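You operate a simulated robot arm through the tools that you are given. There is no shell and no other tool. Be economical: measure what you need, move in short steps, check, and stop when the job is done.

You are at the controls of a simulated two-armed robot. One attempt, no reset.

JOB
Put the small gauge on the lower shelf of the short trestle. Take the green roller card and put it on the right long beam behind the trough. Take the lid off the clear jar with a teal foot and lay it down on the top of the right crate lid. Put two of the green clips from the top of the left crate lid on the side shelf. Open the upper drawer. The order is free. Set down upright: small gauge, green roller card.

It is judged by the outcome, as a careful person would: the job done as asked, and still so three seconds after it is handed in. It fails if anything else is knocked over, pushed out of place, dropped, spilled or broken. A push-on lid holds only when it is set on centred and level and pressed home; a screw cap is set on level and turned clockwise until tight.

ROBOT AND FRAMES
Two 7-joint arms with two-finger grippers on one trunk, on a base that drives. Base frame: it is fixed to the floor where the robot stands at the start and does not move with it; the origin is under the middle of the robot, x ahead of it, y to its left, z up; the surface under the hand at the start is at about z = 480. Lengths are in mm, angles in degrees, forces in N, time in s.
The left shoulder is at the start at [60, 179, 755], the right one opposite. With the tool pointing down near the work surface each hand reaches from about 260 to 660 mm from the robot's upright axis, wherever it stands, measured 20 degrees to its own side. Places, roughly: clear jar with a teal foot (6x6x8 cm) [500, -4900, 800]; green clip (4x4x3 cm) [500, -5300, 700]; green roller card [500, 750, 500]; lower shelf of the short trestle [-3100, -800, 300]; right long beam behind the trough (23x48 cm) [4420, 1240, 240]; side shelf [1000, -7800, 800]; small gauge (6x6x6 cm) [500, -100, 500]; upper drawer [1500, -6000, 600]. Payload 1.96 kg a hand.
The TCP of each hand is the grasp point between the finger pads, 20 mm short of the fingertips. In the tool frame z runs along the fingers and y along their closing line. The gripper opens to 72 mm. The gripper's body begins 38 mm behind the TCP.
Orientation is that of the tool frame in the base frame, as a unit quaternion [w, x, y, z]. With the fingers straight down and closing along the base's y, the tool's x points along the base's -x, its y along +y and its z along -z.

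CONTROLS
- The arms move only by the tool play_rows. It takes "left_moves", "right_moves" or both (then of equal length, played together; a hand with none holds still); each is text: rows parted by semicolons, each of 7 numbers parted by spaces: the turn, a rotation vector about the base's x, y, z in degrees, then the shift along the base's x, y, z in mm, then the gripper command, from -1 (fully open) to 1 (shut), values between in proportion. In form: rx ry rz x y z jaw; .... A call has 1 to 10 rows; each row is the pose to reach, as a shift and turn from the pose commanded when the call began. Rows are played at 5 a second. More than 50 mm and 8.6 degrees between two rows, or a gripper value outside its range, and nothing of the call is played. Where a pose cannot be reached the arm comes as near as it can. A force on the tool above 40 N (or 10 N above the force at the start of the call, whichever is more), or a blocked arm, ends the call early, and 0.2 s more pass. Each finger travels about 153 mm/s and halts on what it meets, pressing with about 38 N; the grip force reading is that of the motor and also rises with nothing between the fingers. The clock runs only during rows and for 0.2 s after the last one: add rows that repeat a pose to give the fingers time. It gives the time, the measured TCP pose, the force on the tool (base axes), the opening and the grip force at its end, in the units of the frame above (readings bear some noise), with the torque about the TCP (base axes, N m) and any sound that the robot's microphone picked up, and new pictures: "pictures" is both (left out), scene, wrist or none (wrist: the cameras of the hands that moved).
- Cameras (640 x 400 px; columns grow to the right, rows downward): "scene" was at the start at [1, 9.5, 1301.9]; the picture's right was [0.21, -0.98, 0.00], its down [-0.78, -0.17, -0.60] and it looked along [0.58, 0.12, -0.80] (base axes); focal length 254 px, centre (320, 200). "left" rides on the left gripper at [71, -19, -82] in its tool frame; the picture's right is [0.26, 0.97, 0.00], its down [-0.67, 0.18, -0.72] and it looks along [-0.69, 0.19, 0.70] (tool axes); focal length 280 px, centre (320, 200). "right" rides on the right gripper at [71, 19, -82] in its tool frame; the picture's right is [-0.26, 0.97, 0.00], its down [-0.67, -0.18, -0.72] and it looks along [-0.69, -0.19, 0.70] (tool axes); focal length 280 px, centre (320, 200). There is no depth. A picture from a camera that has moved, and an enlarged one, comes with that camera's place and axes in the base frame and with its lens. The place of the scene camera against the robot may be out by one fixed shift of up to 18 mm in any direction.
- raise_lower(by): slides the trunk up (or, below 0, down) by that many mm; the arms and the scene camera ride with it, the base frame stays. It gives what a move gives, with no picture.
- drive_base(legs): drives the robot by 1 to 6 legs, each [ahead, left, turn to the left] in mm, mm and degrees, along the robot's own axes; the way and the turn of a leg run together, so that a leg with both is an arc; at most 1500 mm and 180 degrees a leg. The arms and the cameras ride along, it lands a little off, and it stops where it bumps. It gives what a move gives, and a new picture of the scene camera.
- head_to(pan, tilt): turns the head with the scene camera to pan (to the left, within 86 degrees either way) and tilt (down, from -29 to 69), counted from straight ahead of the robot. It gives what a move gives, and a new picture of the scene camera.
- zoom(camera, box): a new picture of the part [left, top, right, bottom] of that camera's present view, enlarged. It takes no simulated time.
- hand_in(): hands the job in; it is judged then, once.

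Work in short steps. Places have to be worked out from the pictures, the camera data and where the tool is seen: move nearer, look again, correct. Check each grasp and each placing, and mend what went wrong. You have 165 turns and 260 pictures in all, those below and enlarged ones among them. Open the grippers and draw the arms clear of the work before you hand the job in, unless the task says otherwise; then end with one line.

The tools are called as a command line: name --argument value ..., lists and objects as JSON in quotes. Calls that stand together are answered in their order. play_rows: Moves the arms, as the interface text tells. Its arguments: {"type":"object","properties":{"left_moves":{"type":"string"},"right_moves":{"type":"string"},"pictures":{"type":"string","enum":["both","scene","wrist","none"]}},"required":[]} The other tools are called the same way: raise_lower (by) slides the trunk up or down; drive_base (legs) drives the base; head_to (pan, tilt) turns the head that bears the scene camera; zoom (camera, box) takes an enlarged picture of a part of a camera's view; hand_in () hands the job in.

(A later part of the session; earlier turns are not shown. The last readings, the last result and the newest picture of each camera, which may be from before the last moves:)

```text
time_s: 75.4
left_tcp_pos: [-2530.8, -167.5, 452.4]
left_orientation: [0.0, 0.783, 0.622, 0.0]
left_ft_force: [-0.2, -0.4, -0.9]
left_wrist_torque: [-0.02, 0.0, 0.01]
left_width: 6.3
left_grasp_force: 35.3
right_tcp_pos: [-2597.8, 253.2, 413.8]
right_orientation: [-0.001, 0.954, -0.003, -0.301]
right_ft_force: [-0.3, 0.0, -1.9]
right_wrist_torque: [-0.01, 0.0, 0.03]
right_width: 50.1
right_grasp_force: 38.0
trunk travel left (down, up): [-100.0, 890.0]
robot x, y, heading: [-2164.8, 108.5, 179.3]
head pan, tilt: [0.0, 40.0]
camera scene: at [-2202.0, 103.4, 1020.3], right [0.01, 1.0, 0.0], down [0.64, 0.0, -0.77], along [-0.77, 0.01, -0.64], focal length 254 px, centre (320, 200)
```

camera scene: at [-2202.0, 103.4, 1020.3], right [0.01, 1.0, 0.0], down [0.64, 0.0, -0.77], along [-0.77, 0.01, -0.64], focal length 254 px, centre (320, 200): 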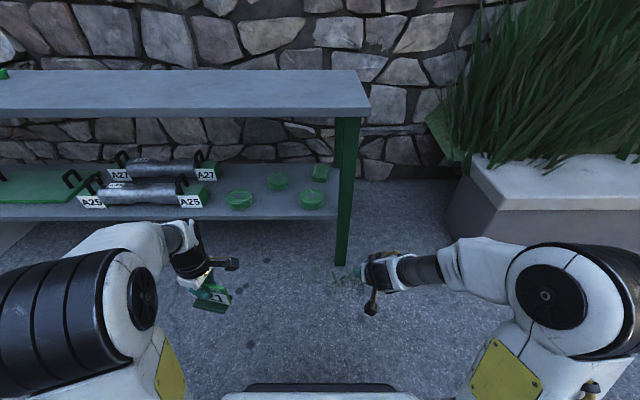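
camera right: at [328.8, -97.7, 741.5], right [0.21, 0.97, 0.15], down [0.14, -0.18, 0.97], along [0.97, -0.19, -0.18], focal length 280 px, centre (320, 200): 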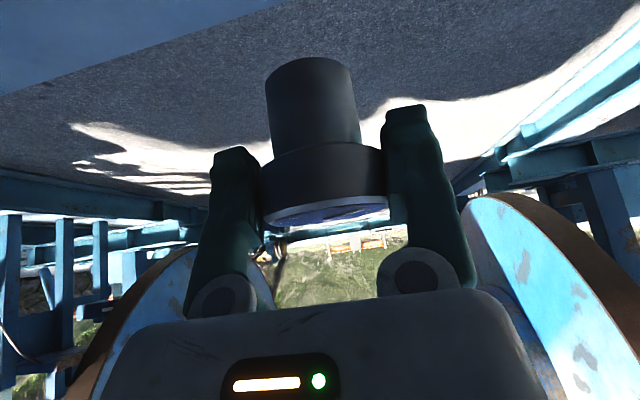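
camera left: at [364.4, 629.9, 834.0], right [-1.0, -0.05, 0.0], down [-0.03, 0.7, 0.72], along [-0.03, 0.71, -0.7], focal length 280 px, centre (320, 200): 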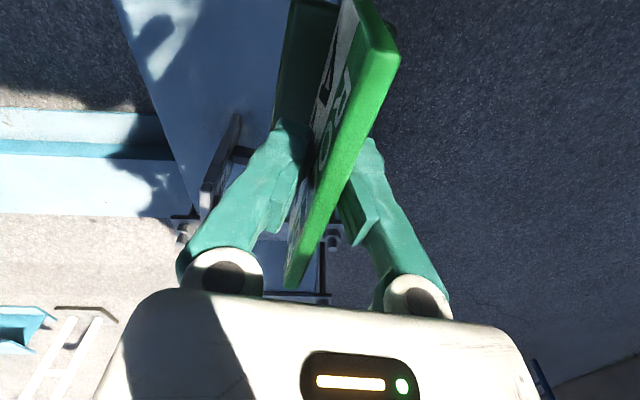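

Free spot on the lower shelf: front, between two round pads, about [-3020, -80], shelf z≈305-310. I draw both hands in a little, then drive into place.

play_rows --left_moves "0 0 0 20 0 0 1; 0 0 0 40 0 0 1; 0 0 0 60 0 0 1" --right_moves "0 0 0 10 0 5 1; 0 0 0 20 0 15 1; 0 0 0 30 0 25 1" --pictures "none"

drive_base --legs '[[0, 330, 0.8], [290, 0, 0]]'

```text
time_s: 76.2
left_tcp_pos: [-2470.6, -167.4, 451.7]
left_orientation: [0.0, 0.783, 0.622, 0.0]
left_ft_force: [0.3, -0.3, -1.9]
left_wrist_torque: [-0.01, -0.02, 0.0]
left_width: 6.7
left_grasp_force: 35.0
right_tcp_pos: [-2568.3, 252.6, 440.0]
right_orientation: [-0.002, 0.954, -0.004, -0.3]
right_ft_force: [0.4, -1.1, -1.3]
right_wrist_torque: [0.03, 0.0, 0.02]
right_width: 50.0
right_grasp_force: 37.9
trunk travel left (down, up): [-100.0, 890.0]
robot x, y, heading: [-2163.2, 105.2, 179.4]
head pan, tilt: [0.0, 40.0]
```

```text
time_s: 80.0
left_tcp_pos: [-2758.1, -503.7, 452.7]
left_orientation: [0.0, 0.778, 0.628, 0.0]
left_ft_force: [0.3, 0.2, -0.1]
left_wrist_torque: [0.02, -0.02, -0.03]
left_width: 6.9
left_grasp_force: 35.0
right_tcp_pos: [-2862.5, -86.5, 440.1]
right_orientation: [0.001, 0.954, 0.004, -0.3]
right_ft_force: [-0.3, -0.3, -1.8]
right_wrist_torque: [0.01, -0.05, -0.01]
right_width: 50.0
right_grasp_force: 37.6
trunk travel left (down, up): [-100.0, 890.0]
robot x, y, heading: [-2457.0, -225.0, -179.5]
head pan, tilt: [0.0, 40.0]
camera scene: at [-2493.5, -229.7, 1020.3], right [-0.01, 1.0, 0.0], down [0.64, 0.01, -0.77], along [-0.77, -0.01, -0.64], focal length 254 px, centre (320, 200)
```

scene: 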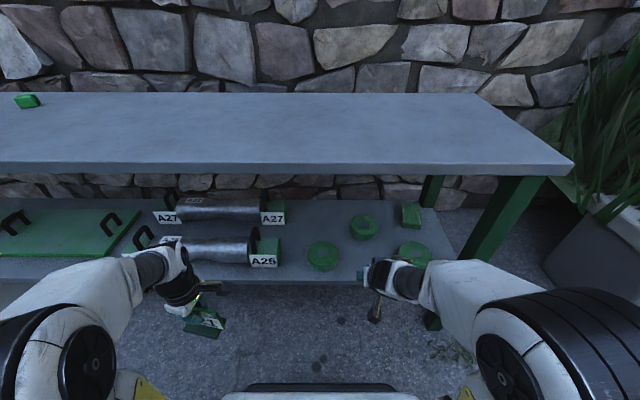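

Pads leave y from -168 to 35 free; edge at x≈-2940. I reach in to [-3015, -70, 395] and look.

play_rows --right_moves "0 0 0 -35 5 -10 1; 0 0 0 -70 10 -20 1; 0 0 0 -105 16 -30 1; 0 0 0 -135 16 -40 1; 0 0 0 -153 16 -45 1" --pictures "both"

```text
time_s: 81.2
left_tcp_pos: [-2758.2, -505.0, 451.7]
left_orientation: [0.001, 0.778, 0.628, 0.0]
left_ft_force: [0.1, 0.6, -1.3]
left_wrist_torque: [0.0, 0.03, -0.01]
left_width: 6.8
left_grasp_force: 35.1
right_tcp_pos: [-3014.8, -70.5, 395.3]
right_orientation: [0.0, 0.954, 0.004, -0.301]
right_ft_force: [0.7, -0.1, -2.0]
right_wrist_torque: [0.01, 0.01, -0.04]
right_width: 50.2
right_grasp_force: 38.3
trunk travel left (down, up): [-100.0, 890.0]
robot x, y, heading: [-2456.4, -223.9, -179.5]
head pan, tilt: [0.0, 40.0]
camera scene: at [-2493.6, -229.6, 1020.3], right [-0.01, 1.0, 0.0], down [0.64, 0.01, -0.77], along [-0.77, -0.01, -0.64], focal length 254 px, centre (320, 200)
camera right: at [-2909.5, -89.3, 421.3], right [-0.21, -0.97, 0.15], down [-0.14, 0.18, 0.97], along [-0.97, 0.18, -0.18], focal length 280 px, centre (320, 200)
```

scene: 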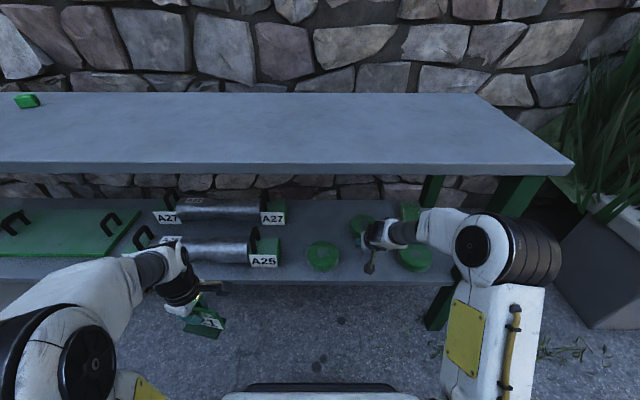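
right: 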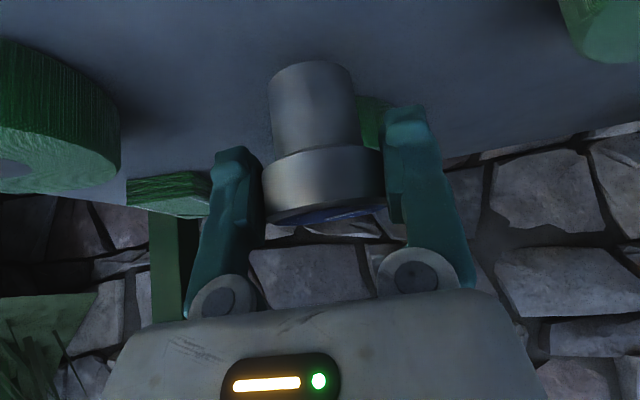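

Clear on both sides. I lower toward the shelf in small steps.

play_rows --right_moves "0 0 0 0 0 -15 1; 0 0 0 0 0 -25 1; 0 0 0 0 0 -32 1; 0 0 0 0 0 -35 1; 0 0 0 0 0 -37 1" --pictures "wrist"

```text
time_s: 82.1
left_tcp_pos: [-2757.2, -505.4, 452.4]
left_orientation: [-0.002, 0.778, 0.628, 0.0]
left_ft_force: [0.2, -0.8, -1.2]
left_wrist_torque: [-0.02, 0.01, 0.01]
left_width: 6.7
left_grasp_force: 34.9
right_tcp_pos: [-3018.3, -70.6, 369.8]
right_orientation: [0.0, 0.951, 0.004, -0.308]
right_ft_force: [-1.5, -0.1, 23.4]
right_wrist_torque: [0.09, -0.12, -0.01]
right_width: 50.2
right_grasp_force: 37.9
trunk travel left (down, up): [-100.0, 890.0]
robot x, y, heading: [-2452.6, -220.4, -179.8]
head pan, tilt: [0.0, 40.0]
stopped in row 4 (right hand): the force on the tool passed its limit at 41 N (the readings are from after the stop); the commanded pose is now the measured one
camera right: at [-2912.2, -89.3, 394.0], right [-0.2, -0.97, 0.15], down [-0.13, 0.18, 0.98], along [-0.97, 0.18, -0.16], focal length 280 px, centre (320, 200)
```

right: 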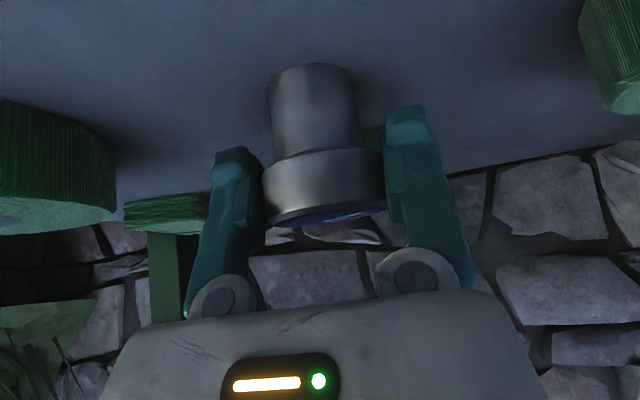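

Contact at TCP z≈370 (shelf ≈ 322). I check that it is the gauge's foot that touches.

zoom --camera "right" --box '[200, 20, 440, 170]'

zoom --camera "scene" --box '[300, 190, 480, 310]'

```text
2.67 times, centred on (320, 95) of right
camera zoom: at [-2912.2, -89.3, 394.0], right [-0.2, -0.97, 0.15], down [-0.13, 0.18, 0.98], along [-0.97, 0.18, -0.16], focal length 748 px, centre (320, 480)
```

zoom: 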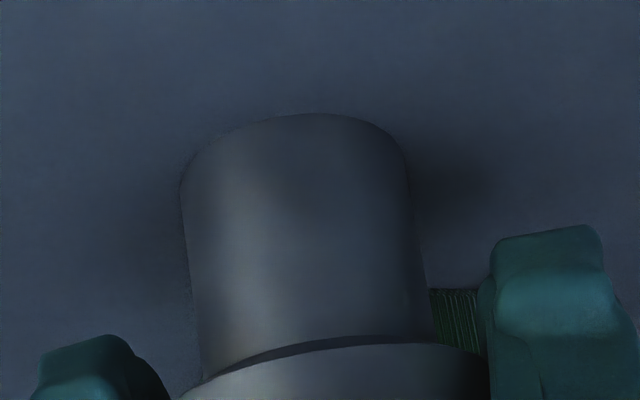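

```text
3.33 times, centred on (390, 250) of scene
camera zoom: at [-2491.2, -230.3, 1020.6], right [-0.01, 1.0, 0.0], down [0.64, 0.01, -0.77], along [-0.77, -0.01, -0.64], focal length 847 px, centre (87, 33)
```

zoom: 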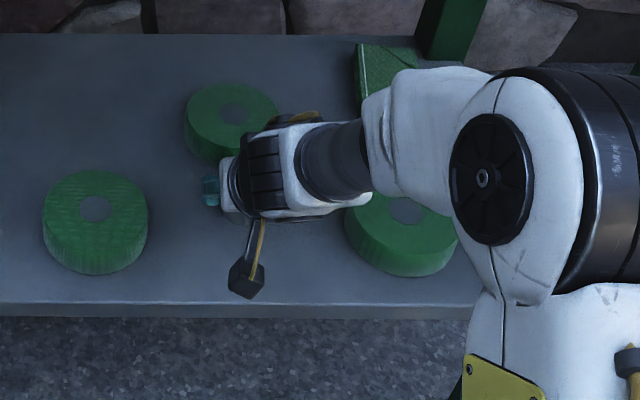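

The foot's contact shadow meets it, so it stands. I relieve by 1 mm and open, then back out along the finger direction.

play_rows --right_moves "0 0 0 0 0 1 1; 0 0 0 0 0 1 0.4; 0 0 0 0 0 1 0; 0 0 0 0 0 1 -1; 0 0 0 0 0 1 -1" --pictures "wrist"

```text
time_s: 83.3
left_tcp_pos: [-2757.7, -504.4, 451.9]
left_orientation: [-0.001, 0.778, 0.628, 0.0]
left_ft_force: [0.3, -1.1, -1.0]
left_wrist_torque: [-0.01, 0.0, 0.0]
left_width: 6.7
left_grasp_force: 35.1
right_tcp_pos: [-3016.6, -70.0, 366.4]
right_orientation: [-0.001, 0.953, 0.003, -0.304]
right_ft_force: [0.0, 0.1, -1.1]
right_wrist_torque: [-0.01, 0.01, -0.02]
right_width: 71.8
right_grasp_force: 0.0
trunk travel left (down, up): [-100.0, 890.0]
robot x, y, heading: [-2456.1, -224.1, -179.7]
head pan, tilt: [0.0, 40.0]
camera right: at [-2910.7, -89.1, 391.4], right [-0.21, -0.97, 0.15], down [-0.14, 0.18, 0.97], along [-0.97, 0.18, -0.17], focal length 280 px, centre (320, 200)
```

right: 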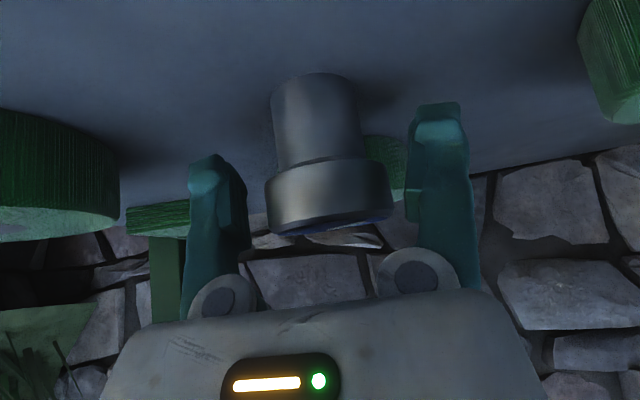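

It stands upright by itself. Back out.

play_rows --right_moves "0 0 0 11 0 16 -1; 0 0 0 28 0 40 -1; 0 0 0 50 0 65 -1; 0 0 0 85 0 75 -1; 0 0 0 120 0 75 -1; 0 0 0 155 0 75 -1" --pictures "wrist"

zoom --camera "scene" --box '[300, 190, 480, 310]'

```text
time_s: 84.7
left_tcp_pos: [-2758.7, -504.6, 452.6]
left_orientation: [0.0, 0.778, 0.628, 0.0]
left_ft_force: [0.1, -0.6, -0.9]
left_wrist_torque: [-0.03, -0.03, -0.02]
left_width: 6.6
left_grasp_force: 35.1
right_tcp_pos: [-2860.6, -70.3, 441.3]
right_orientation: [0.001, 0.953, 0.004, -0.303]
right_ft_force: [-0.1, -0.1, -0.1]
right_wrist_torque: [0.01, -0.01, -0.02]
right_width: 72.1
right_grasp_force: 0.1
trunk travel left (down, up): [-100.0, 890.0]
robot x, y, heading: [-2455.8, -222.5, -179.7]
head pan, tilt: [0.0, 40.0]
camera right: at [-2755.3, -89.2, 466.8], right [-0.21, -0.97, 0.15], down [-0.14, 0.18, 0.97], along [-0.97, 0.18, -0.17], focal length 280 px, centre (320, 200)
```

right: 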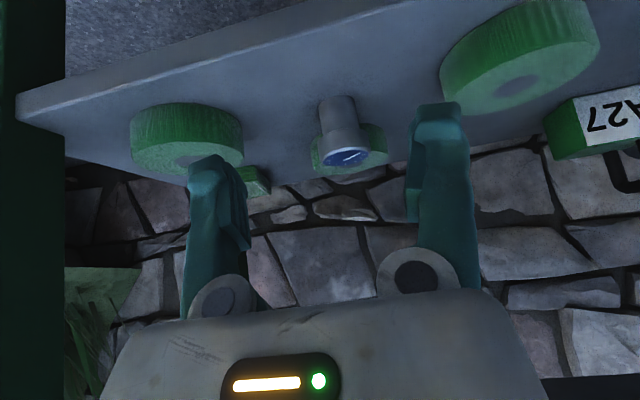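

```text
3.33 times, centred on (390, 250) of scene
camera zoom: at [-2493.4, -229.7, 1020.3], right [-0.01, 1.0, 0.0], down [0.64, 0.01, -0.77], along [-0.77, -0.01, -0.64], focal length 847 px, centre (87, 33)
```

zoom: 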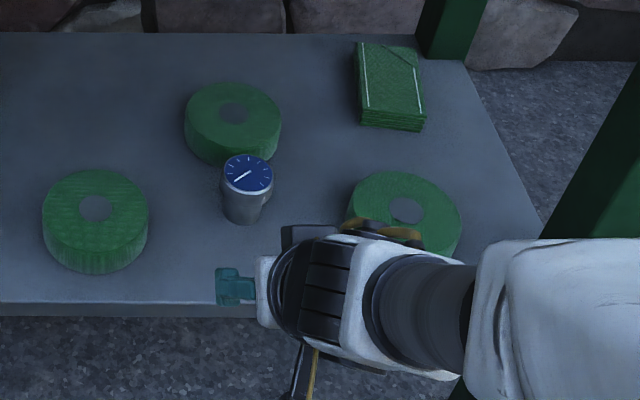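

The gauge stands on the lower shelf. Now I leave the aisle, turn about, and survey the way to the far beam.

drive_base --legs '[[-290, 0, 0], [0, -1400, 0], [-1000, 0, 0], [0, 0, -180]]'

raise_lower --by 300

head_to --pan 0 --tilt 20

head_to --pan -60 --tilt 20

```text
time_s: 105.5
left_tcp_pos: [-862.6, 1459.9, 451.7]
left_orientation: [0.0, -0.62, 0.784, -0.001]
left_ft_force: [-0.2, 0.0, -0.7]
left_wrist_torque: [0.0, 0.02, 0.03]
left_width: 6.6
left_grasp_force: 34.8
right_tcp_pos: [-767.1, 1024.2, 440.7]
right_orientation: [0.304, 0.005, 0.953, -0.003]
right_ft_force: [-0.5, 0.1, 0.9]
right_wrist_torque: [-0.03, 0.04, -0.01]
right_width: 72.2
right_grasp_force: 0.0
trunk travel left (down, up): [-100.0, 890.0]
robot x, y, heading: [-1170.6, 1184.5, -0.8]
head pan, tilt: [0.0, 40.0]
camera scene: at [-1155.1, 1178.9, 1020.3], right [-0.01, -1.0, 0.0], down [-0.64, 0.01, -0.77], along [0.77, -0.01, -0.64], focal length 254 px, centre (320, 200)
```

scene: 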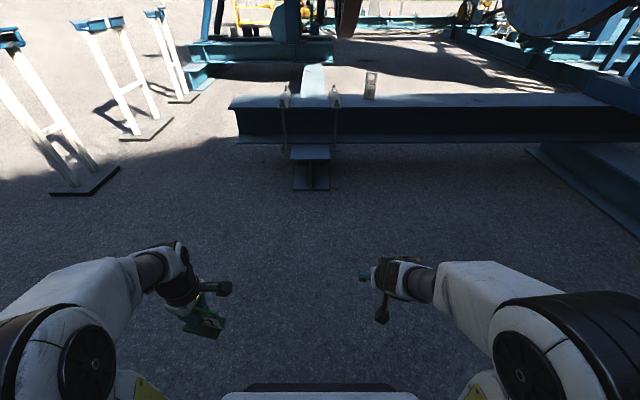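

```text
time_s: 108.5
left_tcp_pos: [-861.9, 1460.5, 751.6]
left_orientation: [0.0, -0.62, 0.784, 0.0]
left_ft_force: [0.0, 0.3, 0.1]
left_wrist_torque: [0.02, 0.02, -0.01]
left_width: 6.5
left_grasp_force: 35.7
right_tcp_pos: [-766.7, 1023.5, 741.8]
right_orientation: [0.304, 0.006, 0.953, -0.002]
right_ft_force: [0.5, 0.0, 0.2]
right_wrist_torque: [0.01, -0.01, 0.0]
right_width: 71.9
right_grasp_force: 0.0
trunk travel left (down, up): [-400.0, 590.0]
robot x, y, heading: [-1167.1, 1186.4, -0.6]
head pan, tilt: [0.0, 40.0]
```

```text
time_s: 109.3
left_tcp_pos: [-862.1, 1461.1, 753.2]
left_orientation: [0.0, -0.621, 0.784, 0.0]
left_ft_force: [0.1, 0.8, -2.1]
left_wrist_torque: [0.02, 0.0, 0.0]
left_width: 6.8
left_grasp_force: 35.2
right_tcp_pos: [-766.6, 1024.0, 741.8]
right_orientation: [0.304, 0.004, 0.953, -0.003]
right_ft_force: [0.0, -0.8, 0.9]
right_wrist_torque: [0.01, -0.03, -0.01]
right_width: 72.0
right_grasp_force: 0.0
trunk travel left (down, up): [-400.0, 590.0]
robot x, y, heading: [-1168.2, 1187.6, -0.9]
head pan, tilt: [0.0, 20.0]
camera scene: at [-1146.9, 1178.8, 1351.6], right [-0.01, -1.0, 0.0], down [-0.34, 0.0, -0.94], along [0.94, -0.01, -0.34], focal length 254 px, centre (320, 200)
```

scene: 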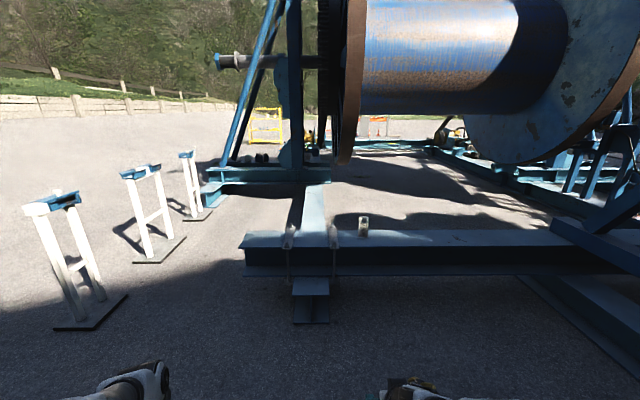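

```text
time_s: 110.6
left_tcp_pos: [-862.5, 1460.8, 752.2]
left_orientation: [0.0, -0.621, 0.784, 0.0]
left_ft_force: [-0.1, 0.4, -0.7]
left_wrist_torque: [0.0, 0.0, -0.01]
left_width: 6.6
left_grasp_force: 34.8
right_tcp_pos: [-766.7, 1023.8, 740.7]
right_orientation: [0.305, 0.005, 0.952, -0.003]
right_ft_force: [0.0, 1.3, -0.2]
right_wrist_torque: [0.05, 0.0, 0.01]
right_width: 72.0
right_grasp_force: 0.1
trunk travel left (down, up): [-400.0, 590.0]
robot x, y, heading: [-1170.9, 1186.2, -0.7]
head pan, tilt: [-60.0, 20.0]
camera scene: at [-1194.3, 1098.7, 1351.7], right [-0.87, -0.49, 0.0], down [-0.17, 0.3, -0.94], along [0.46, -0.82, -0.34], focal length 254 px, centre (320, 200)
```

scene: 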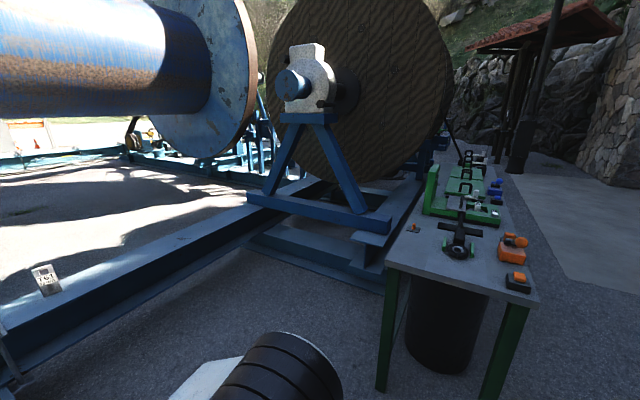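

The big reel frame bars the straight way; I look left for a way around past the white stands and the blue table.

head_to --pan 50 --tilt 20

head_to --pan 15 --tilt 10

zoom --camera "scene" --box '[240, 120, 500, 280]'

```text
time_s: 112.5
left_tcp_pos: [-861.9, 1459.9, 751.6]
left_orientation: [0.0, -0.62, 0.785, 0.0]
left_ft_force: [-0.1, -0.9, -0.7]
left_wrist_torque: [-0.02, 0.0, 0.03]
left_width: 6.7
left_grasp_force: 34.9
right_tcp_pos: [-767.7, 1024.9, 742.1]
right_orientation: [0.305, 0.005, 0.952, -0.003]
right_ft_force: [0.8, -0.2, -0.6]
right_wrist_torque: [-0.03, 0.0, -0.01]
right_width: 71.9
right_grasp_force: 0.1
trunk travel left (down, up): [-400.0, 590.0]
robot x, y, heading: [-1166.7, 1182.4, -0.6]
head pan, tilt: [50.0, 20.0]
camera scene: at [-1179.3, 1250.5, 1351.7], right [0.76, -0.65, 0.0], down [-0.22, -0.26, -0.94], along [0.61, 0.71, -0.34], focal length 254 px, centre (320, 200)
```

scene: 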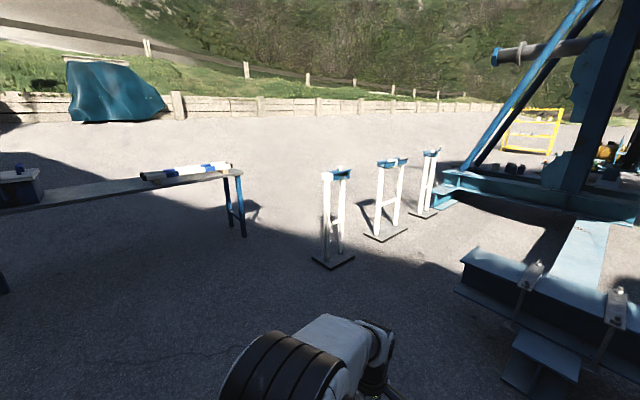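

```text
time_s: 113.5
left_tcp_pos: [-862.4, 1460.2, 752.2]
left_orientation: [0.001, -0.62, 0.784, 0.001]
left_ft_force: [0.0, 0.7, -0.8]
left_wrist_torque: [0.02, -0.01, 0.02]
left_width: 6.7
left_grasp_force: 35.4
right_tcp_pos: [-766.4, 1023.8, 741.7]
right_orientation: [0.304, 0.006, 0.952, -0.004]
right_ft_force: [0.2, 0.3, 0.4]
right_wrist_torque: [-0.03, 0.01, 0.03]
right_width: 72.1
right_grasp_force: 0.0
trunk travel left (down, up): [-400.0, 590.0]
robot x, y, heading: [-1170.7, 1185.5, -0.8]
head pan, tilt: [15.0, 10.0]
camera scene: at [-1150.0, 1203.0, 1368.0], right [0.25, -0.97, 0.0], down [-0.17, -0.04, -0.98], along [0.95, 0.24, -0.17], focal length 254 px, centre (320, 200)
```

scene: 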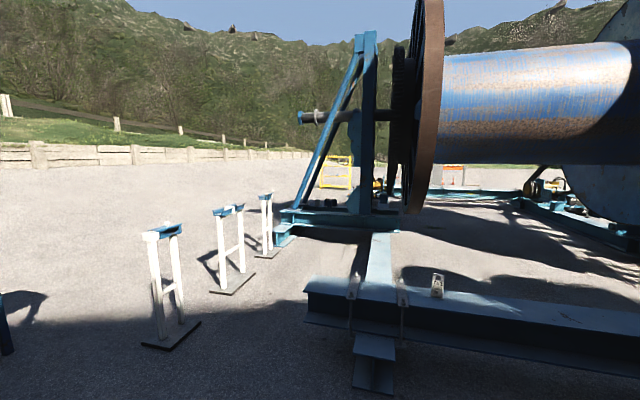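

```text
2.46 times, centred on (370, 200) of scene
camera zoom: at [-1150.0, 1203.0, 1368.0], right [0.25, -0.97, 0.0], down [-0.17, -0.04, -0.98], along [0.95, 0.24, -0.17], focal length 625 px, centre (197, 200)
```

zoom: 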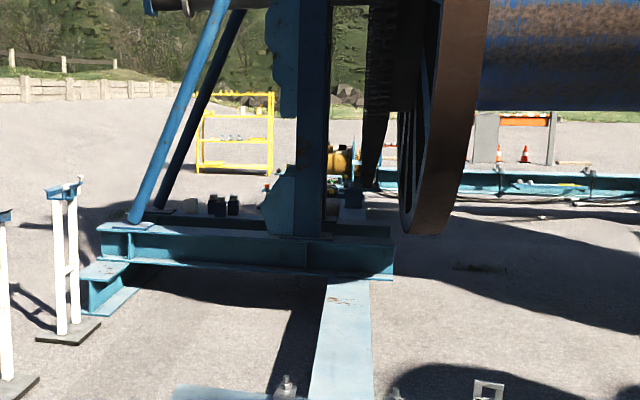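

A gap of ~880 mm lies between frame 1 (≈[130, 2890]) and the blue table corner (≈[-150, 3680]). I tuck the card hand in, and drive to its mouth.

play_rows --left_moves "0 0 0 10 -30 0 1; 0 0 0 20 -60 0 1; 0 0 0 30 -85 0 1" --pictures "none"

drive_base --legs '[[0, 1500, 0], [0, 190, 0], [0, 0, 21]]'

head_to --pan 0 --tilt 30

```text
time_s: 114.3
left_tcp_pos: [-832.5, 1376.2, 751.6]
left_orientation: [0.0, -0.621, 0.784, 0.0]
left_ft_force: [0.6, 0.0, 0.1]
left_wrist_torque: [-0.02, -0.02, 0.02]
left_width: 6.7
left_grasp_force: 34.7
right_tcp_pos: [-768.0, 1025.0, 741.4]
right_orientation: [0.304, 0.005, 0.953, -0.003]
right_ft_force: [0.2, 0.3, 0.6]
right_wrist_torque: [0.0, 0.01, -0.01]
right_width: 72.3
right_grasp_force: 0.1
trunk travel left (down, up): [-400.0, 590.0]
robot x, y, heading: [-1168.9, 1187.1, -0.7]
head pan, tilt: [15.0, 10.0]
```

```text
time_s: 124.1
left_tcp_pos: [-906.7, 3179.3, 752.0]
left_orientation: [0.001, 0.754, -0.657, 0.0]
left_ft_force: [-0.4, -0.3, -0.9]
left_wrist_torque: [0.01, -0.01, 0.01]
left_width: 6.6
left_grasp_force: 35.6
right_tcp_pos: [-718.4, 2874.6, 741.7]
right_orientation: [0.299, -0.17, 0.937, 0.053]
right_ft_force: [0.3, -0.2, -0.4]
right_wrist_torque: [-0.01, 0.0, 0.02]
right_width: 72.0
right_grasp_force: 0.0
trunk travel left (down, up): [-400.0, 590.0]
robot x, y, heading: [-1154.4, 2876.6, 20.6]
head pan, tilt: [15.0, 10.0]
camera scene: at [-1143.7, 2907.6, 1368.0], right [0.58, -0.81, 0.0], down [-0.14, -0.1, -0.98], along [0.8, 0.57, -0.17], focal length 254 px, centre (320, 200)
```

scene: 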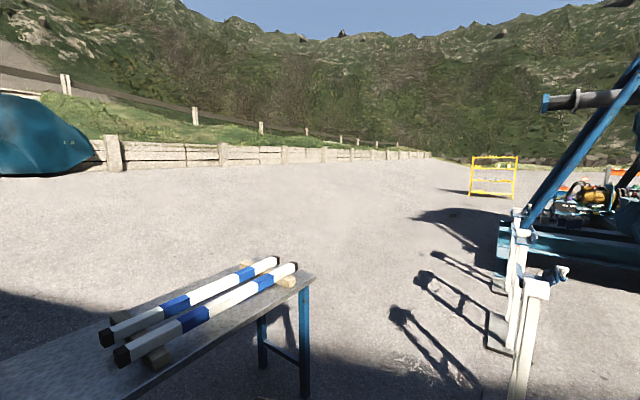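

```text
time_s: 124.9
left_tcp_pos: [-906.8, 3180.0, 752.1]
left_orientation: [0.001, 0.754, -0.657, 0.0]
left_ft_force: [-0.1, -0.3, -1.1]
left_wrist_torque: [0.03, -0.01, 0.0]
left_width: 6.9
left_grasp_force: 34.7
right_tcp_pos: [-719.1, 2874.8, 742.1]
right_orientation: [0.3, -0.17, 0.937, 0.053]
right_ft_force: [0.2, -0.7, -0.6]
right_wrist_torque: [0.03, -0.02, 0.02]
right_width: 71.8
right_grasp_force: 0.1
trunk travel left (down, up): [-400.0, 590.0]
robot x, y, heading: [-1151.8, 2879.6, 20.3]
head pan, tilt: [0.0, 30.0]
camera scene: at [-1134.6, 2885.2, 1335.7], right [0.35, -0.94, 0.0], down [-0.47, -0.18, -0.87], along [0.81, 0.3, -0.5], focal length 254 px, centre (320, 200)
```

scene: 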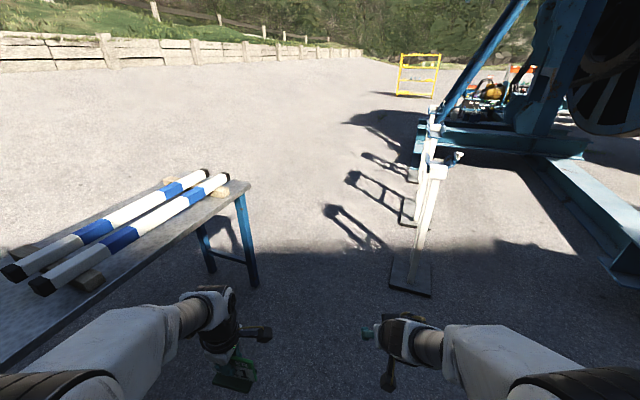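

Gap confirmed, centred ahead of me. I drive through it, then straighten.

drive_base --legs '[[1500, -15, 0], [400, 0, 0], [0, 0, -20.3], [1500, 0, 0], [1000, 0, 0]]'

head_to --pan -45 --tilt 25

```text
refused: leg 1 is longer than a leg can be; nothing moved
```

```text
time_s: 126.0
left_tcp_pos: [-906.5, 3180.1, 752.0]
left_orientation: [0.0, 0.754, -0.657, 0.001]
left_ft_force: [-0.8, -0.7, 0.0]
left_wrist_torque: [0.03, 0.02, -0.03]
left_width: 6.7
left_grasp_force: 34.7
right_tcp_pos: [-720.0, 2875.5, 740.4]
right_orientation: [0.299, -0.17, 0.938, 0.053]
right_ft_force: [0.0, -0.1, 0.0]
right_wrist_torque: [0.01, 0.0, 0.02]
right_width: 71.9
right_grasp_force: 0.0
trunk travel left (down, up): [-400.0, 590.0]
robot x, y, heading: [-1148.1, 2883.0, 20.5]
head pan, tilt: [-45.0, 25.0]
camera scene: at [-1135.4, 2815.3, 1343.6], right [-0.41, -0.91, 0.0], down [-0.38, 0.17, -0.91], along [0.82, -0.38, -0.42], focal length 254 px, centre (320, 200)
```

scene: 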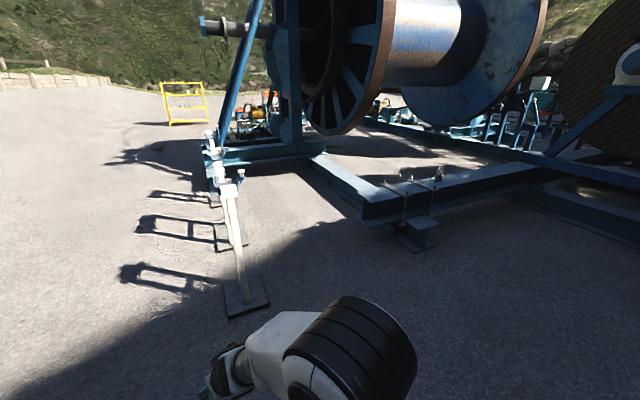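

Leg length was over by a hair; same plan with shorter legs.

drive_base --legs '[[1450, -15, 0], [450, 0, 0], [0, 0, -20.3], [1500, 0, 0], [1000, 0, 0]]'

head_to --pan -45 --tilt 25

```text
time_s: 148.5
left_tcp_pos: [3480.2, 3796.8, 751.3]
left_orientation: [0.0, -0.637, 0.771, 0.001]
left_ft_force: [0.4, 0.2, -1.4]
left_wrist_torque: [-0.01, 0.0, 0.01]
left_width: 6.8
left_grasp_force: 35.0
right_tcp_pos: [3558.4, 3448.9, 741.4]
right_orientation: [0.304, -0.014, 0.953, 0.003]
right_ft_force: [0.2, 1.1, 0.0]
right_wrist_torque: [0.01, -0.02, -0.02]
right_width: 72.0
right_grasp_force: 0.0
trunk travel left (down, up): [-400.0, 590.0]
robot x, y, heading: [3153.7, 3592.9, 1.8]
head pan, tilt: [-45.0, 25.0]
camera scene: at [3147.1, 3521.5, 1343.6], right [-0.69, -0.73, 0.0], down [-0.31, 0.29, -0.91], along [0.66, -0.62, -0.42], focal length 254 px, centre (320, 200)
```

scene: 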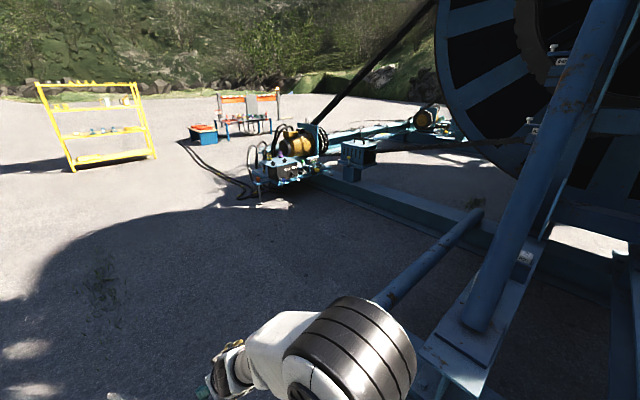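

```text
time_s: 149.1
left_tcp_pos: [3480.0, 3796.7, 751.6]
left_orientation: [0.0, -0.637, 0.771, 0.001]
left_ft_force: [0.4, 0.1, -0.7]
left_wrist_torque: [0.0, 0.01, -0.01]
left_width: 6.7
left_grasp_force: 34.9
right_tcp_pos: [3559.2, 3447.6, 741.3]
right_orientation: [0.304, -0.014, 0.952, 0.003]
right_ft_force: [0.0, -0.4, -0.7]
right_wrist_torque: [-0.03, 0.01, 0.02]
right_width: 71.9
right_grasp_force: 0.1
trunk travel left (down, up): [-400.0, 590.0]
robot x, y, heading: [3153.3, 3593.8, 1.7]
head pan, tilt: [-45.0, 25.0]
camera scene: at [3146.7, 3521.5, 1343.6], right [-0.69, -0.73, 0.0], down [-0.31, 0.29, -0.91], along [0.66, -0.62, -0.42], focal length 254 px, centre (320, 200)
```

scene: 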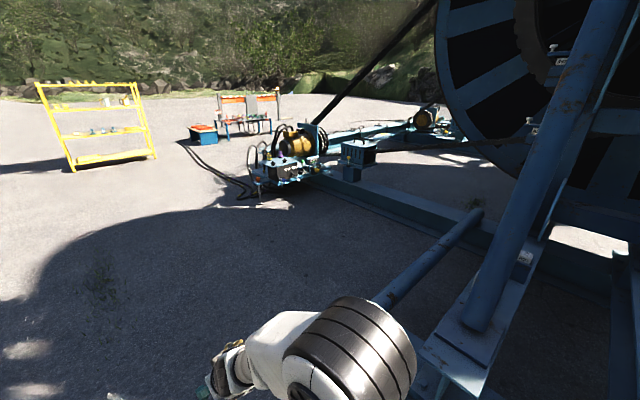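

The named place projects to about pixel (394, 195), on the long beam beside the motor. Enlarge.

zoom --camera "scene" --box '[230, 100, 550, 300]'

```text
2.00 times, centred on (390, 200) of scene
camera zoom: at [3146.7, 3521.5, 1343.6], right [-0.69, -0.73, 0.0], down [-0.31, 0.29, -0.91], along [0.66, -0.62, -0.42], focal length 508 px, centre (180, 200)
```

zoom: 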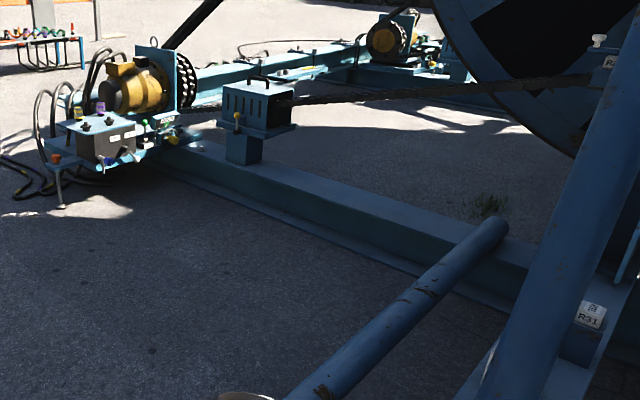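

The patch lies on the long beam (along x at y≈1240) between box post and tube, at the pixel I computed. I drive to stand across from it, facing -y.

drive_base --legs '[[1120, 0, 0], [0, 0, -91.7], [1450, 0, 0]]'

head_to --pan 5 --tilt 40

```text
time_s: 165.6
left_tcp_pos: [4449.3, 1839.8, 752.7]
left_orientation: [-0.001, 0.119, 0.993, 0.0]
left_ft_force: [-0.4, -0.7, -0.6]
left_wrist_torque: [0.03, 0.02, 0.01]
left_width: 7.1
left_grasp_force: 34.6
right_tcp_pos: [4099.6, 1776.5, 741.3]
right_orientation: [0.213, 0.679, 0.668, -0.218]
right_ft_force: [-0.1, 0.3, -0.7]
right_wrist_torque: [0.02, 0.0, -0.04]
right_width: 72.2
right_grasp_force: 0.1
trunk travel left (down, up): [-400.0, 590.0]
robot x, y, heading: [4263.4, 2176.5, -90.7]
head pan, tilt: [-45.0, 25.0]
camera scene: at [4184.7, 2166.8, 1343.6], right [-0.7, 0.72, 0.0], down [0.3, 0.29, -0.91], along [-0.65, -0.63, -0.42], focal length 254 px, centre (320, 200)
```

scene: 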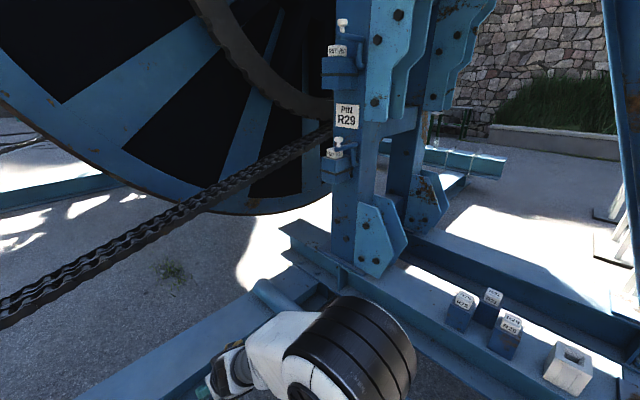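

```text
time_s: 166.8
left_tcp_pos: [4450.6, 1839.3, 751.2]
left_orientation: [0.001, 0.118, 0.993, 0.0]
left_ft_force: [0.3, -0.1, -0.1]
left_wrist_torque: [-0.01, -0.01, 0.0]
left_width: 6.6
left_grasp_force: 34.6
right_tcp_pos: [4098.0, 1775.7, 741.1]
right_orientation: [0.212, 0.679, 0.669, -0.218]
right_ft_force: [0.0, 0.1, 0.2]
right_wrist_torque: [0.0, -0.01, 0.02]
right_width: 72.0
right_grasp_force: 0.0
trunk travel left (down, up): [-400.0, 590.0]
robot x, y, heading: [4262.4, 2179.9, -90.7]
head pan, tilt: [5.0, 40.0]
camera scene: at [4256.9, 2146.3, 1320.3], right [-1.0, -0.07, 0.0], down [-0.04, 0.64, -0.77], along [0.05, -0.76, -0.64], focal length 254 px, centre (320, 200)
```

scene: 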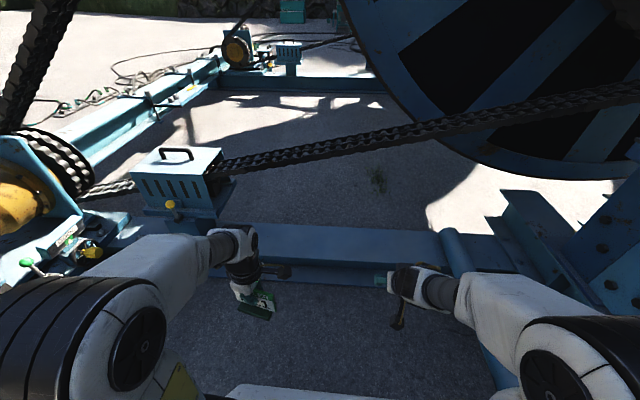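

The clear stretch of beam between box post and tube is in front of me, at the named spot; a chain runs high above it. I lower the trunk and drive closer, with the right hand raised a little and the card turned parallel to the beam.

raise_lower --by -350

play_rows --left_moves "0 0 6.7 0 0 0 1; 0 0 13.5 0 0 0 1; 0 0 13.5 0 0 0 1" --right_moves "0 0 0 0 0 30 -1; 0 0 0 0 0 60 -1; 0 0 0 0 0 90 -1" --pictures "none"

drive_base --legs '[[390, 0, 0]]'

```text
time_s: 170.2
left_tcp_pos: [4450.9, 1839.7, 401.8]
left_orientation: [0.0, 0.118, 0.993, 0.0]
left_ft_force: [1.1, -1.1, -0.7]
left_wrist_torque: [0.0, -0.02, -0.03]
left_width: 6.7
left_grasp_force: 35.1
right_tcp_pos: [4098.7, 1775.2, 391.6]
right_orientation: [0.212, 0.679, 0.669, -0.217]
right_ft_force: [0.0, 0.4, 0.4]
right_wrist_torque: [0.01, -0.01, -0.02]
right_width: 71.9
right_grasp_force: 0.1
trunk travel left (down, up): [-50.0, 940.0]
robot x, y, heading: [4256.3, 2177.9, -90.9]
head pan, tilt: [5.0, 40.0]
```

```text
time_s: 171.0
left_tcp_pos: [4450.3, 1839.9, 402.5]
left_orientation: [0.0, 0.0, 1.0, 0.0]
left_ft_force: [0.1, 0.7, -1.1]
left_wrist_torque: [0.02, -0.02, -0.02]
left_width: 6.7
left_grasp_force: 34.8
right_tcp_pos: [4098.9, 1776.2, 480.7]
right_orientation: [0.212, 0.678, 0.669, -0.217]
right_ft_force: [0.3, 0.6, 0.3]
right_wrist_torque: [-0.03, -0.02, -0.04]
right_width: 72.1
right_grasp_force: 0.0
trunk travel left (down, up): [-50.0, 940.0]
robot x, y, heading: [4262.5, 2176.8, -90.9]
head pan, tilt: [5.0, 40.0]
```

```text
time_s: 173.4
left_tcp_pos: [4445.3, 1452.6, 401.8]
left_orientation: [0.001, 0.0, 1.0, 0.0]
left_ft_force: [0.7, -0.1, -1.1]
left_wrist_torque: [-0.01, 0.01, 0.0]
left_width: 6.8
left_grasp_force: 35.0
right_tcp_pos: [4095.2, 1387.5, 481.6]
right_orientation: [0.213, 0.678, 0.669, -0.217]
right_ft_force: [0.5, -0.3, -0.5]
right_wrist_torque: [0.01, 0.01, 0.0]
right_width: 72.2
right_grasp_force: 0.0
trunk travel left (down, up): [-50.0, 940.0]
robot x, y, heading: [4253.5, 1790.9, -91.0]
head pan, tilt: [5.0, 40.0]
camera scene: at [4251.2, 1758.3, 970.3], right [-1.0, -0.07, 0.0], down [-0.05, 0.64, -0.77], along [0.06, -0.76, -0.64], focal length 254 px, centre (320, 200)
```

scene: 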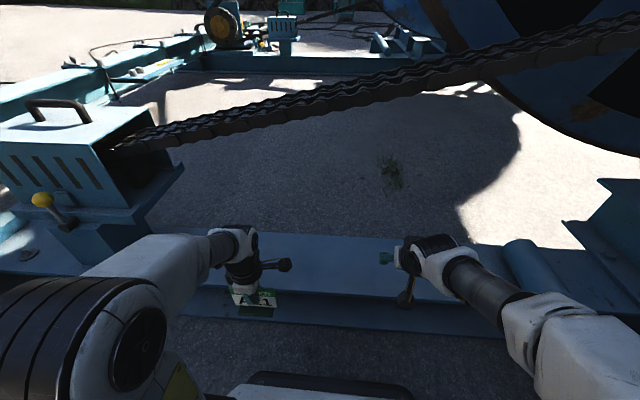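

The card's target is [4425, 1240] on the beam's top. I reach over it, staying under the chain.

play_rows --left_moves "0 0 0 -4 -40 0 1; 0 0 0 -8 -80 0 1; 0 0 0 -12 -120 -5 1; 0 0 0 -16 -160 -15 1; 0 0 0 -20 -190 -25 1; 0 0 0 -20 -210 -40 1" --pictures "both"

```text
time_s: 174.8
left_tcp_pos: [4428.7, 1282.4, 381.2]
left_orientation: [0.0, -0.002, 1.0, -0.001]
left_ft_force: [0.0, 0.0, -0.4]
left_wrist_torque: [0.0, 0.0, 0.0]
left_width: 6.8
left_grasp_force: 34.7
left hand out of reach, approached as far as the arm can: row 5, 6
right_tcp_pos: [4093.7, 1387.3, 482.1]
right_orientation: [0.213, 0.678, 0.669, -0.217]
right_ft_force: [-0.1, 0.1, -1.1]
right_wrist_torque: [-0.01, -0.01, -0.01]
right_width: 71.8
right_grasp_force: 0.1
trunk travel left (down, up): [-50.0, 940.0]
robot x, y, heading: [4255.0, 1788.6, -90.5]
head pan, tilt: [5.0, 40.0]
camera scene: at [4251.2, 1758.1, 970.3], right [-1.0, -0.07, 0.0], down [-0.05, 0.64, -0.77], along [0.06, -0.76, -0.64], focal length 254 px, centre (320, 200)
camera left: at [4359.1, 1262.9, 462.8], right [-0.26, 0.96, 0.0], down [0.67, 0.19, 0.71], along [0.69, 0.19, -0.7], focal length 280 px, centre (320, 200)
```

scene: 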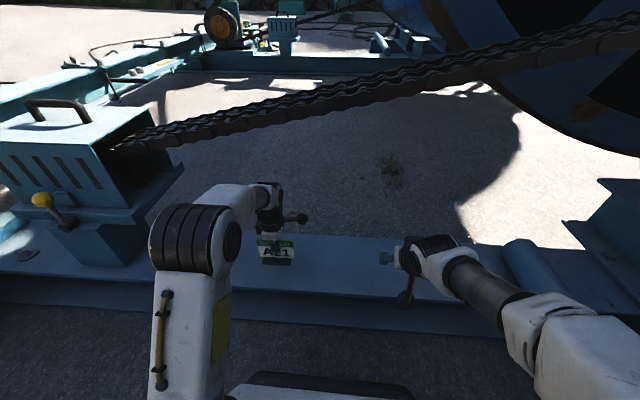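
left: 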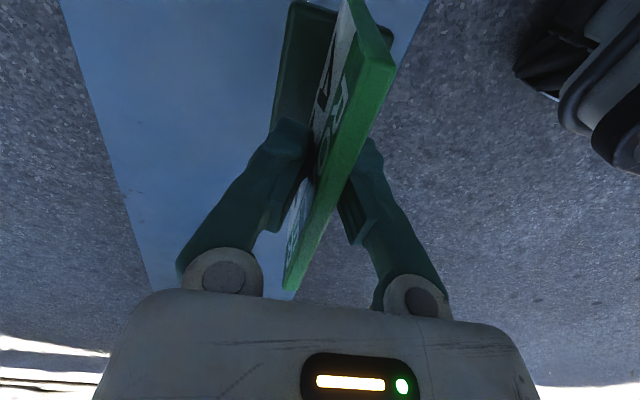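

Beam top spans y≈1113–1342 (centre 1228); reach ends at 1282, so I drive 70 ahead.

drive_base --legs '[[80, 0, 0]]'

```text
time_s: 175.9
left_tcp_pos: [4427.0, 1203.2, 381.2]
left_orientation: [-0.001, 0.0, 1.0, -0.002]
left_ft_force: [-0.5, 0.1, -1.6]
left_wrist_torque: [-0.02, 0.02, 0.02]
left_width: 6.9
left_grasp_force: 35.1
right_tcp_pos: [4093.2, 1308.8, 482.6]
right_orientation: [0.212, 0.678, 0.669, -0.218]
right_ft_force: [1.3, 0.7, 0.9]
right_wrist_torque: [0.03, 0.01, -0.02]
right_width: 72.0
right_grasp_force: 0.1
trunk travel left (down, up): [-50.0, 940.0]
robot x, y, heading: [4254.3, 1710.7, -90.9]
head pan, tilt: [5.0, 40.0]
camera scene: at [4250.1, 1679.1, 970.3], right [-1.0, -0.07, 0.0], down [-0.05, 0.64, -0.77], along [0.06, -0.76, -0.64], focal length 254 px, centre (320, 200)
```

scene: 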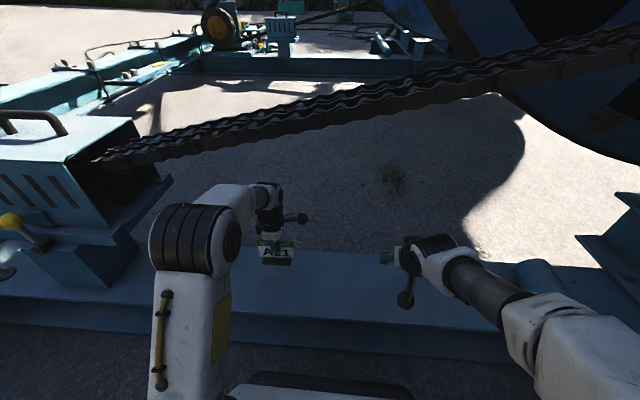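

Now I shift the card to y≈1230 and lower toward the beam.

play_rows --left_moves "0 0 0 0 15 0 1; 0 0 0 0 27 -15 1; 0 0 0 0 27 -35 1; 0 0 0 0 27 -50 1; 0 0 0 0 27 -58 1" --pictures "both"

```text
time_s: 177.1
left_tcp_pos: [4428.3, 1230.2, 323.2]
left_orientation: [0.001, 0.0, 1.0, -0.001]
left_ft_force: [-0.5, -0.2, -0.2]
left_wrist_torque: [0.01, -0.01, 0.02]
left_width: 6.9
left_grasp_force: 35.2
right_tcp_pos: [4092.9, 1307.8, 480.9]
right_orientation: [0.212, 0.678, 0.669, -0.218]
right_ft_force: [-0.2, -0.4, -0.5]
right_wrist_torque: [0.01, 0.0, 0.0]
right_width: 72.0
right_grasp_force: 0.1
trunk travel left (down, up): [-50.0, 940.0]
robot x, y, heading: [4254.2, 1707.8, -90.8]
head pan, tilt: [5.0, 40.0]
camera scene: at [4250.1, 1679.0, 970.3], right [-1.0, -0.07, 0.0], down [-0.05, 0.64, -0.77], along [0.06, -0.76, -0.64], focal length 254 px, centre (320, 200)
camera left: at [4357.6, 1211.1, 404.5], right [-0.26, 0.96, 0.0], down [0.67, 0.19, 0.71], along [0.69, 0.19, -0.7], focal length 280 px, centre (320, 200)
```

scene: 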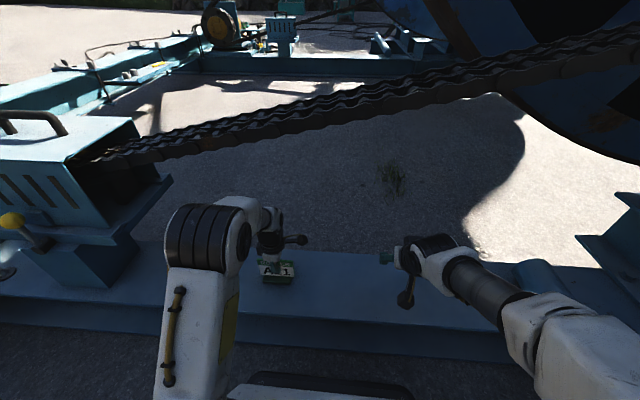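
left: 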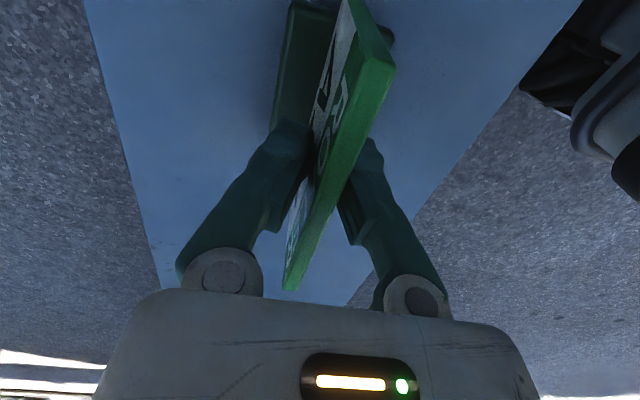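

Well over the beam. Lower in small steps until contact.

play_rows --left_moves "0 0 0 0 0 -4 1; 0 0 0 0 0 -7 1; 0 0 0 0 0 -10 1; 0 0 0 0 0 -12 1" --pictures "none"

```text
time_s: 178.1
left_tcp_pos: [4427.4, 1231.9, 311.0]
left_orientation: [0.0, -0.001, 1.0, -0.002]
left_ft_force: [-0.6, -0.3, 1.9]
left_wrist_torque: [-0.02, -0.04, 0.01]
left_width: 6.7
left_grasp_force: 35.0
right_tcp_pos: [4092.9, 1307.4, 481.9]
right_orientation: [0.212, 0.678, 0.669, -0.217]
right_ft_force: [0.2, 0.6, 0.1]
right_wrist_torque: [-0.01, 0.02, -0.01]
right_width: 72.0
right_grasp_force: 0.0
trunk travel left (down, up): [-50.0, 940.0]
robot x, y, heading: [4256.2, 1710.8, -90.9]
head pan, tilt: [5.0, 40.0]
```

Force just begins to rise; two millimetres more.

play_rows --left_moves "0 0 0 0 0 -1 1; 0 0 0 0 0 -2 1; 0 0 0 0 0 -2 1" --pictures "wrist"

```text
time_s: 178.9
left_tcp_pos: [4427.3, 1229.9, 311.3]
left_orientation: [0.0, -0.001, 1.0, -0.003]
left_ft_force: [-2.1, 4.1, 20.4]
left_wrist_torque: [0.03, 0.22, 0.0]
left_width: 6.7
left_grasp_force: 35.3
right_tcp_pos: [4092.3, 1308.4, 483.2]
right_orientation: [0.215, 0.677, 0.669, -0.219]
right_ft_force: [1.2, -0.6, -0.2]
right_wrist_torque: [0.0, 0.01, 0.0]
right_width: 72.2
right_grasp_force: 0.0
trunk travel left (down, up): [-50.0, 940.0]
robot x, y, heading: [4256.3, 1708.1, -90.6]
head pan, tilt: [5.0, 40.0]
camera left: at [4357.4, 1211.1, 392.8], right [-0.26, 0.96, -0.01], down [0.67, 0.19, 0.71], along [0.69, 0.18, -0.7], focal length 280 px, centre (320, 200)
```

left: 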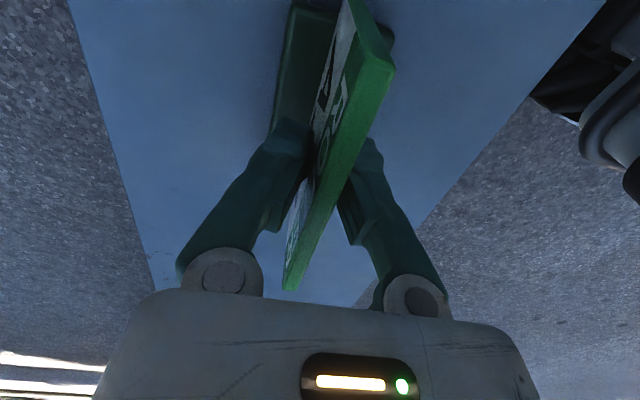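

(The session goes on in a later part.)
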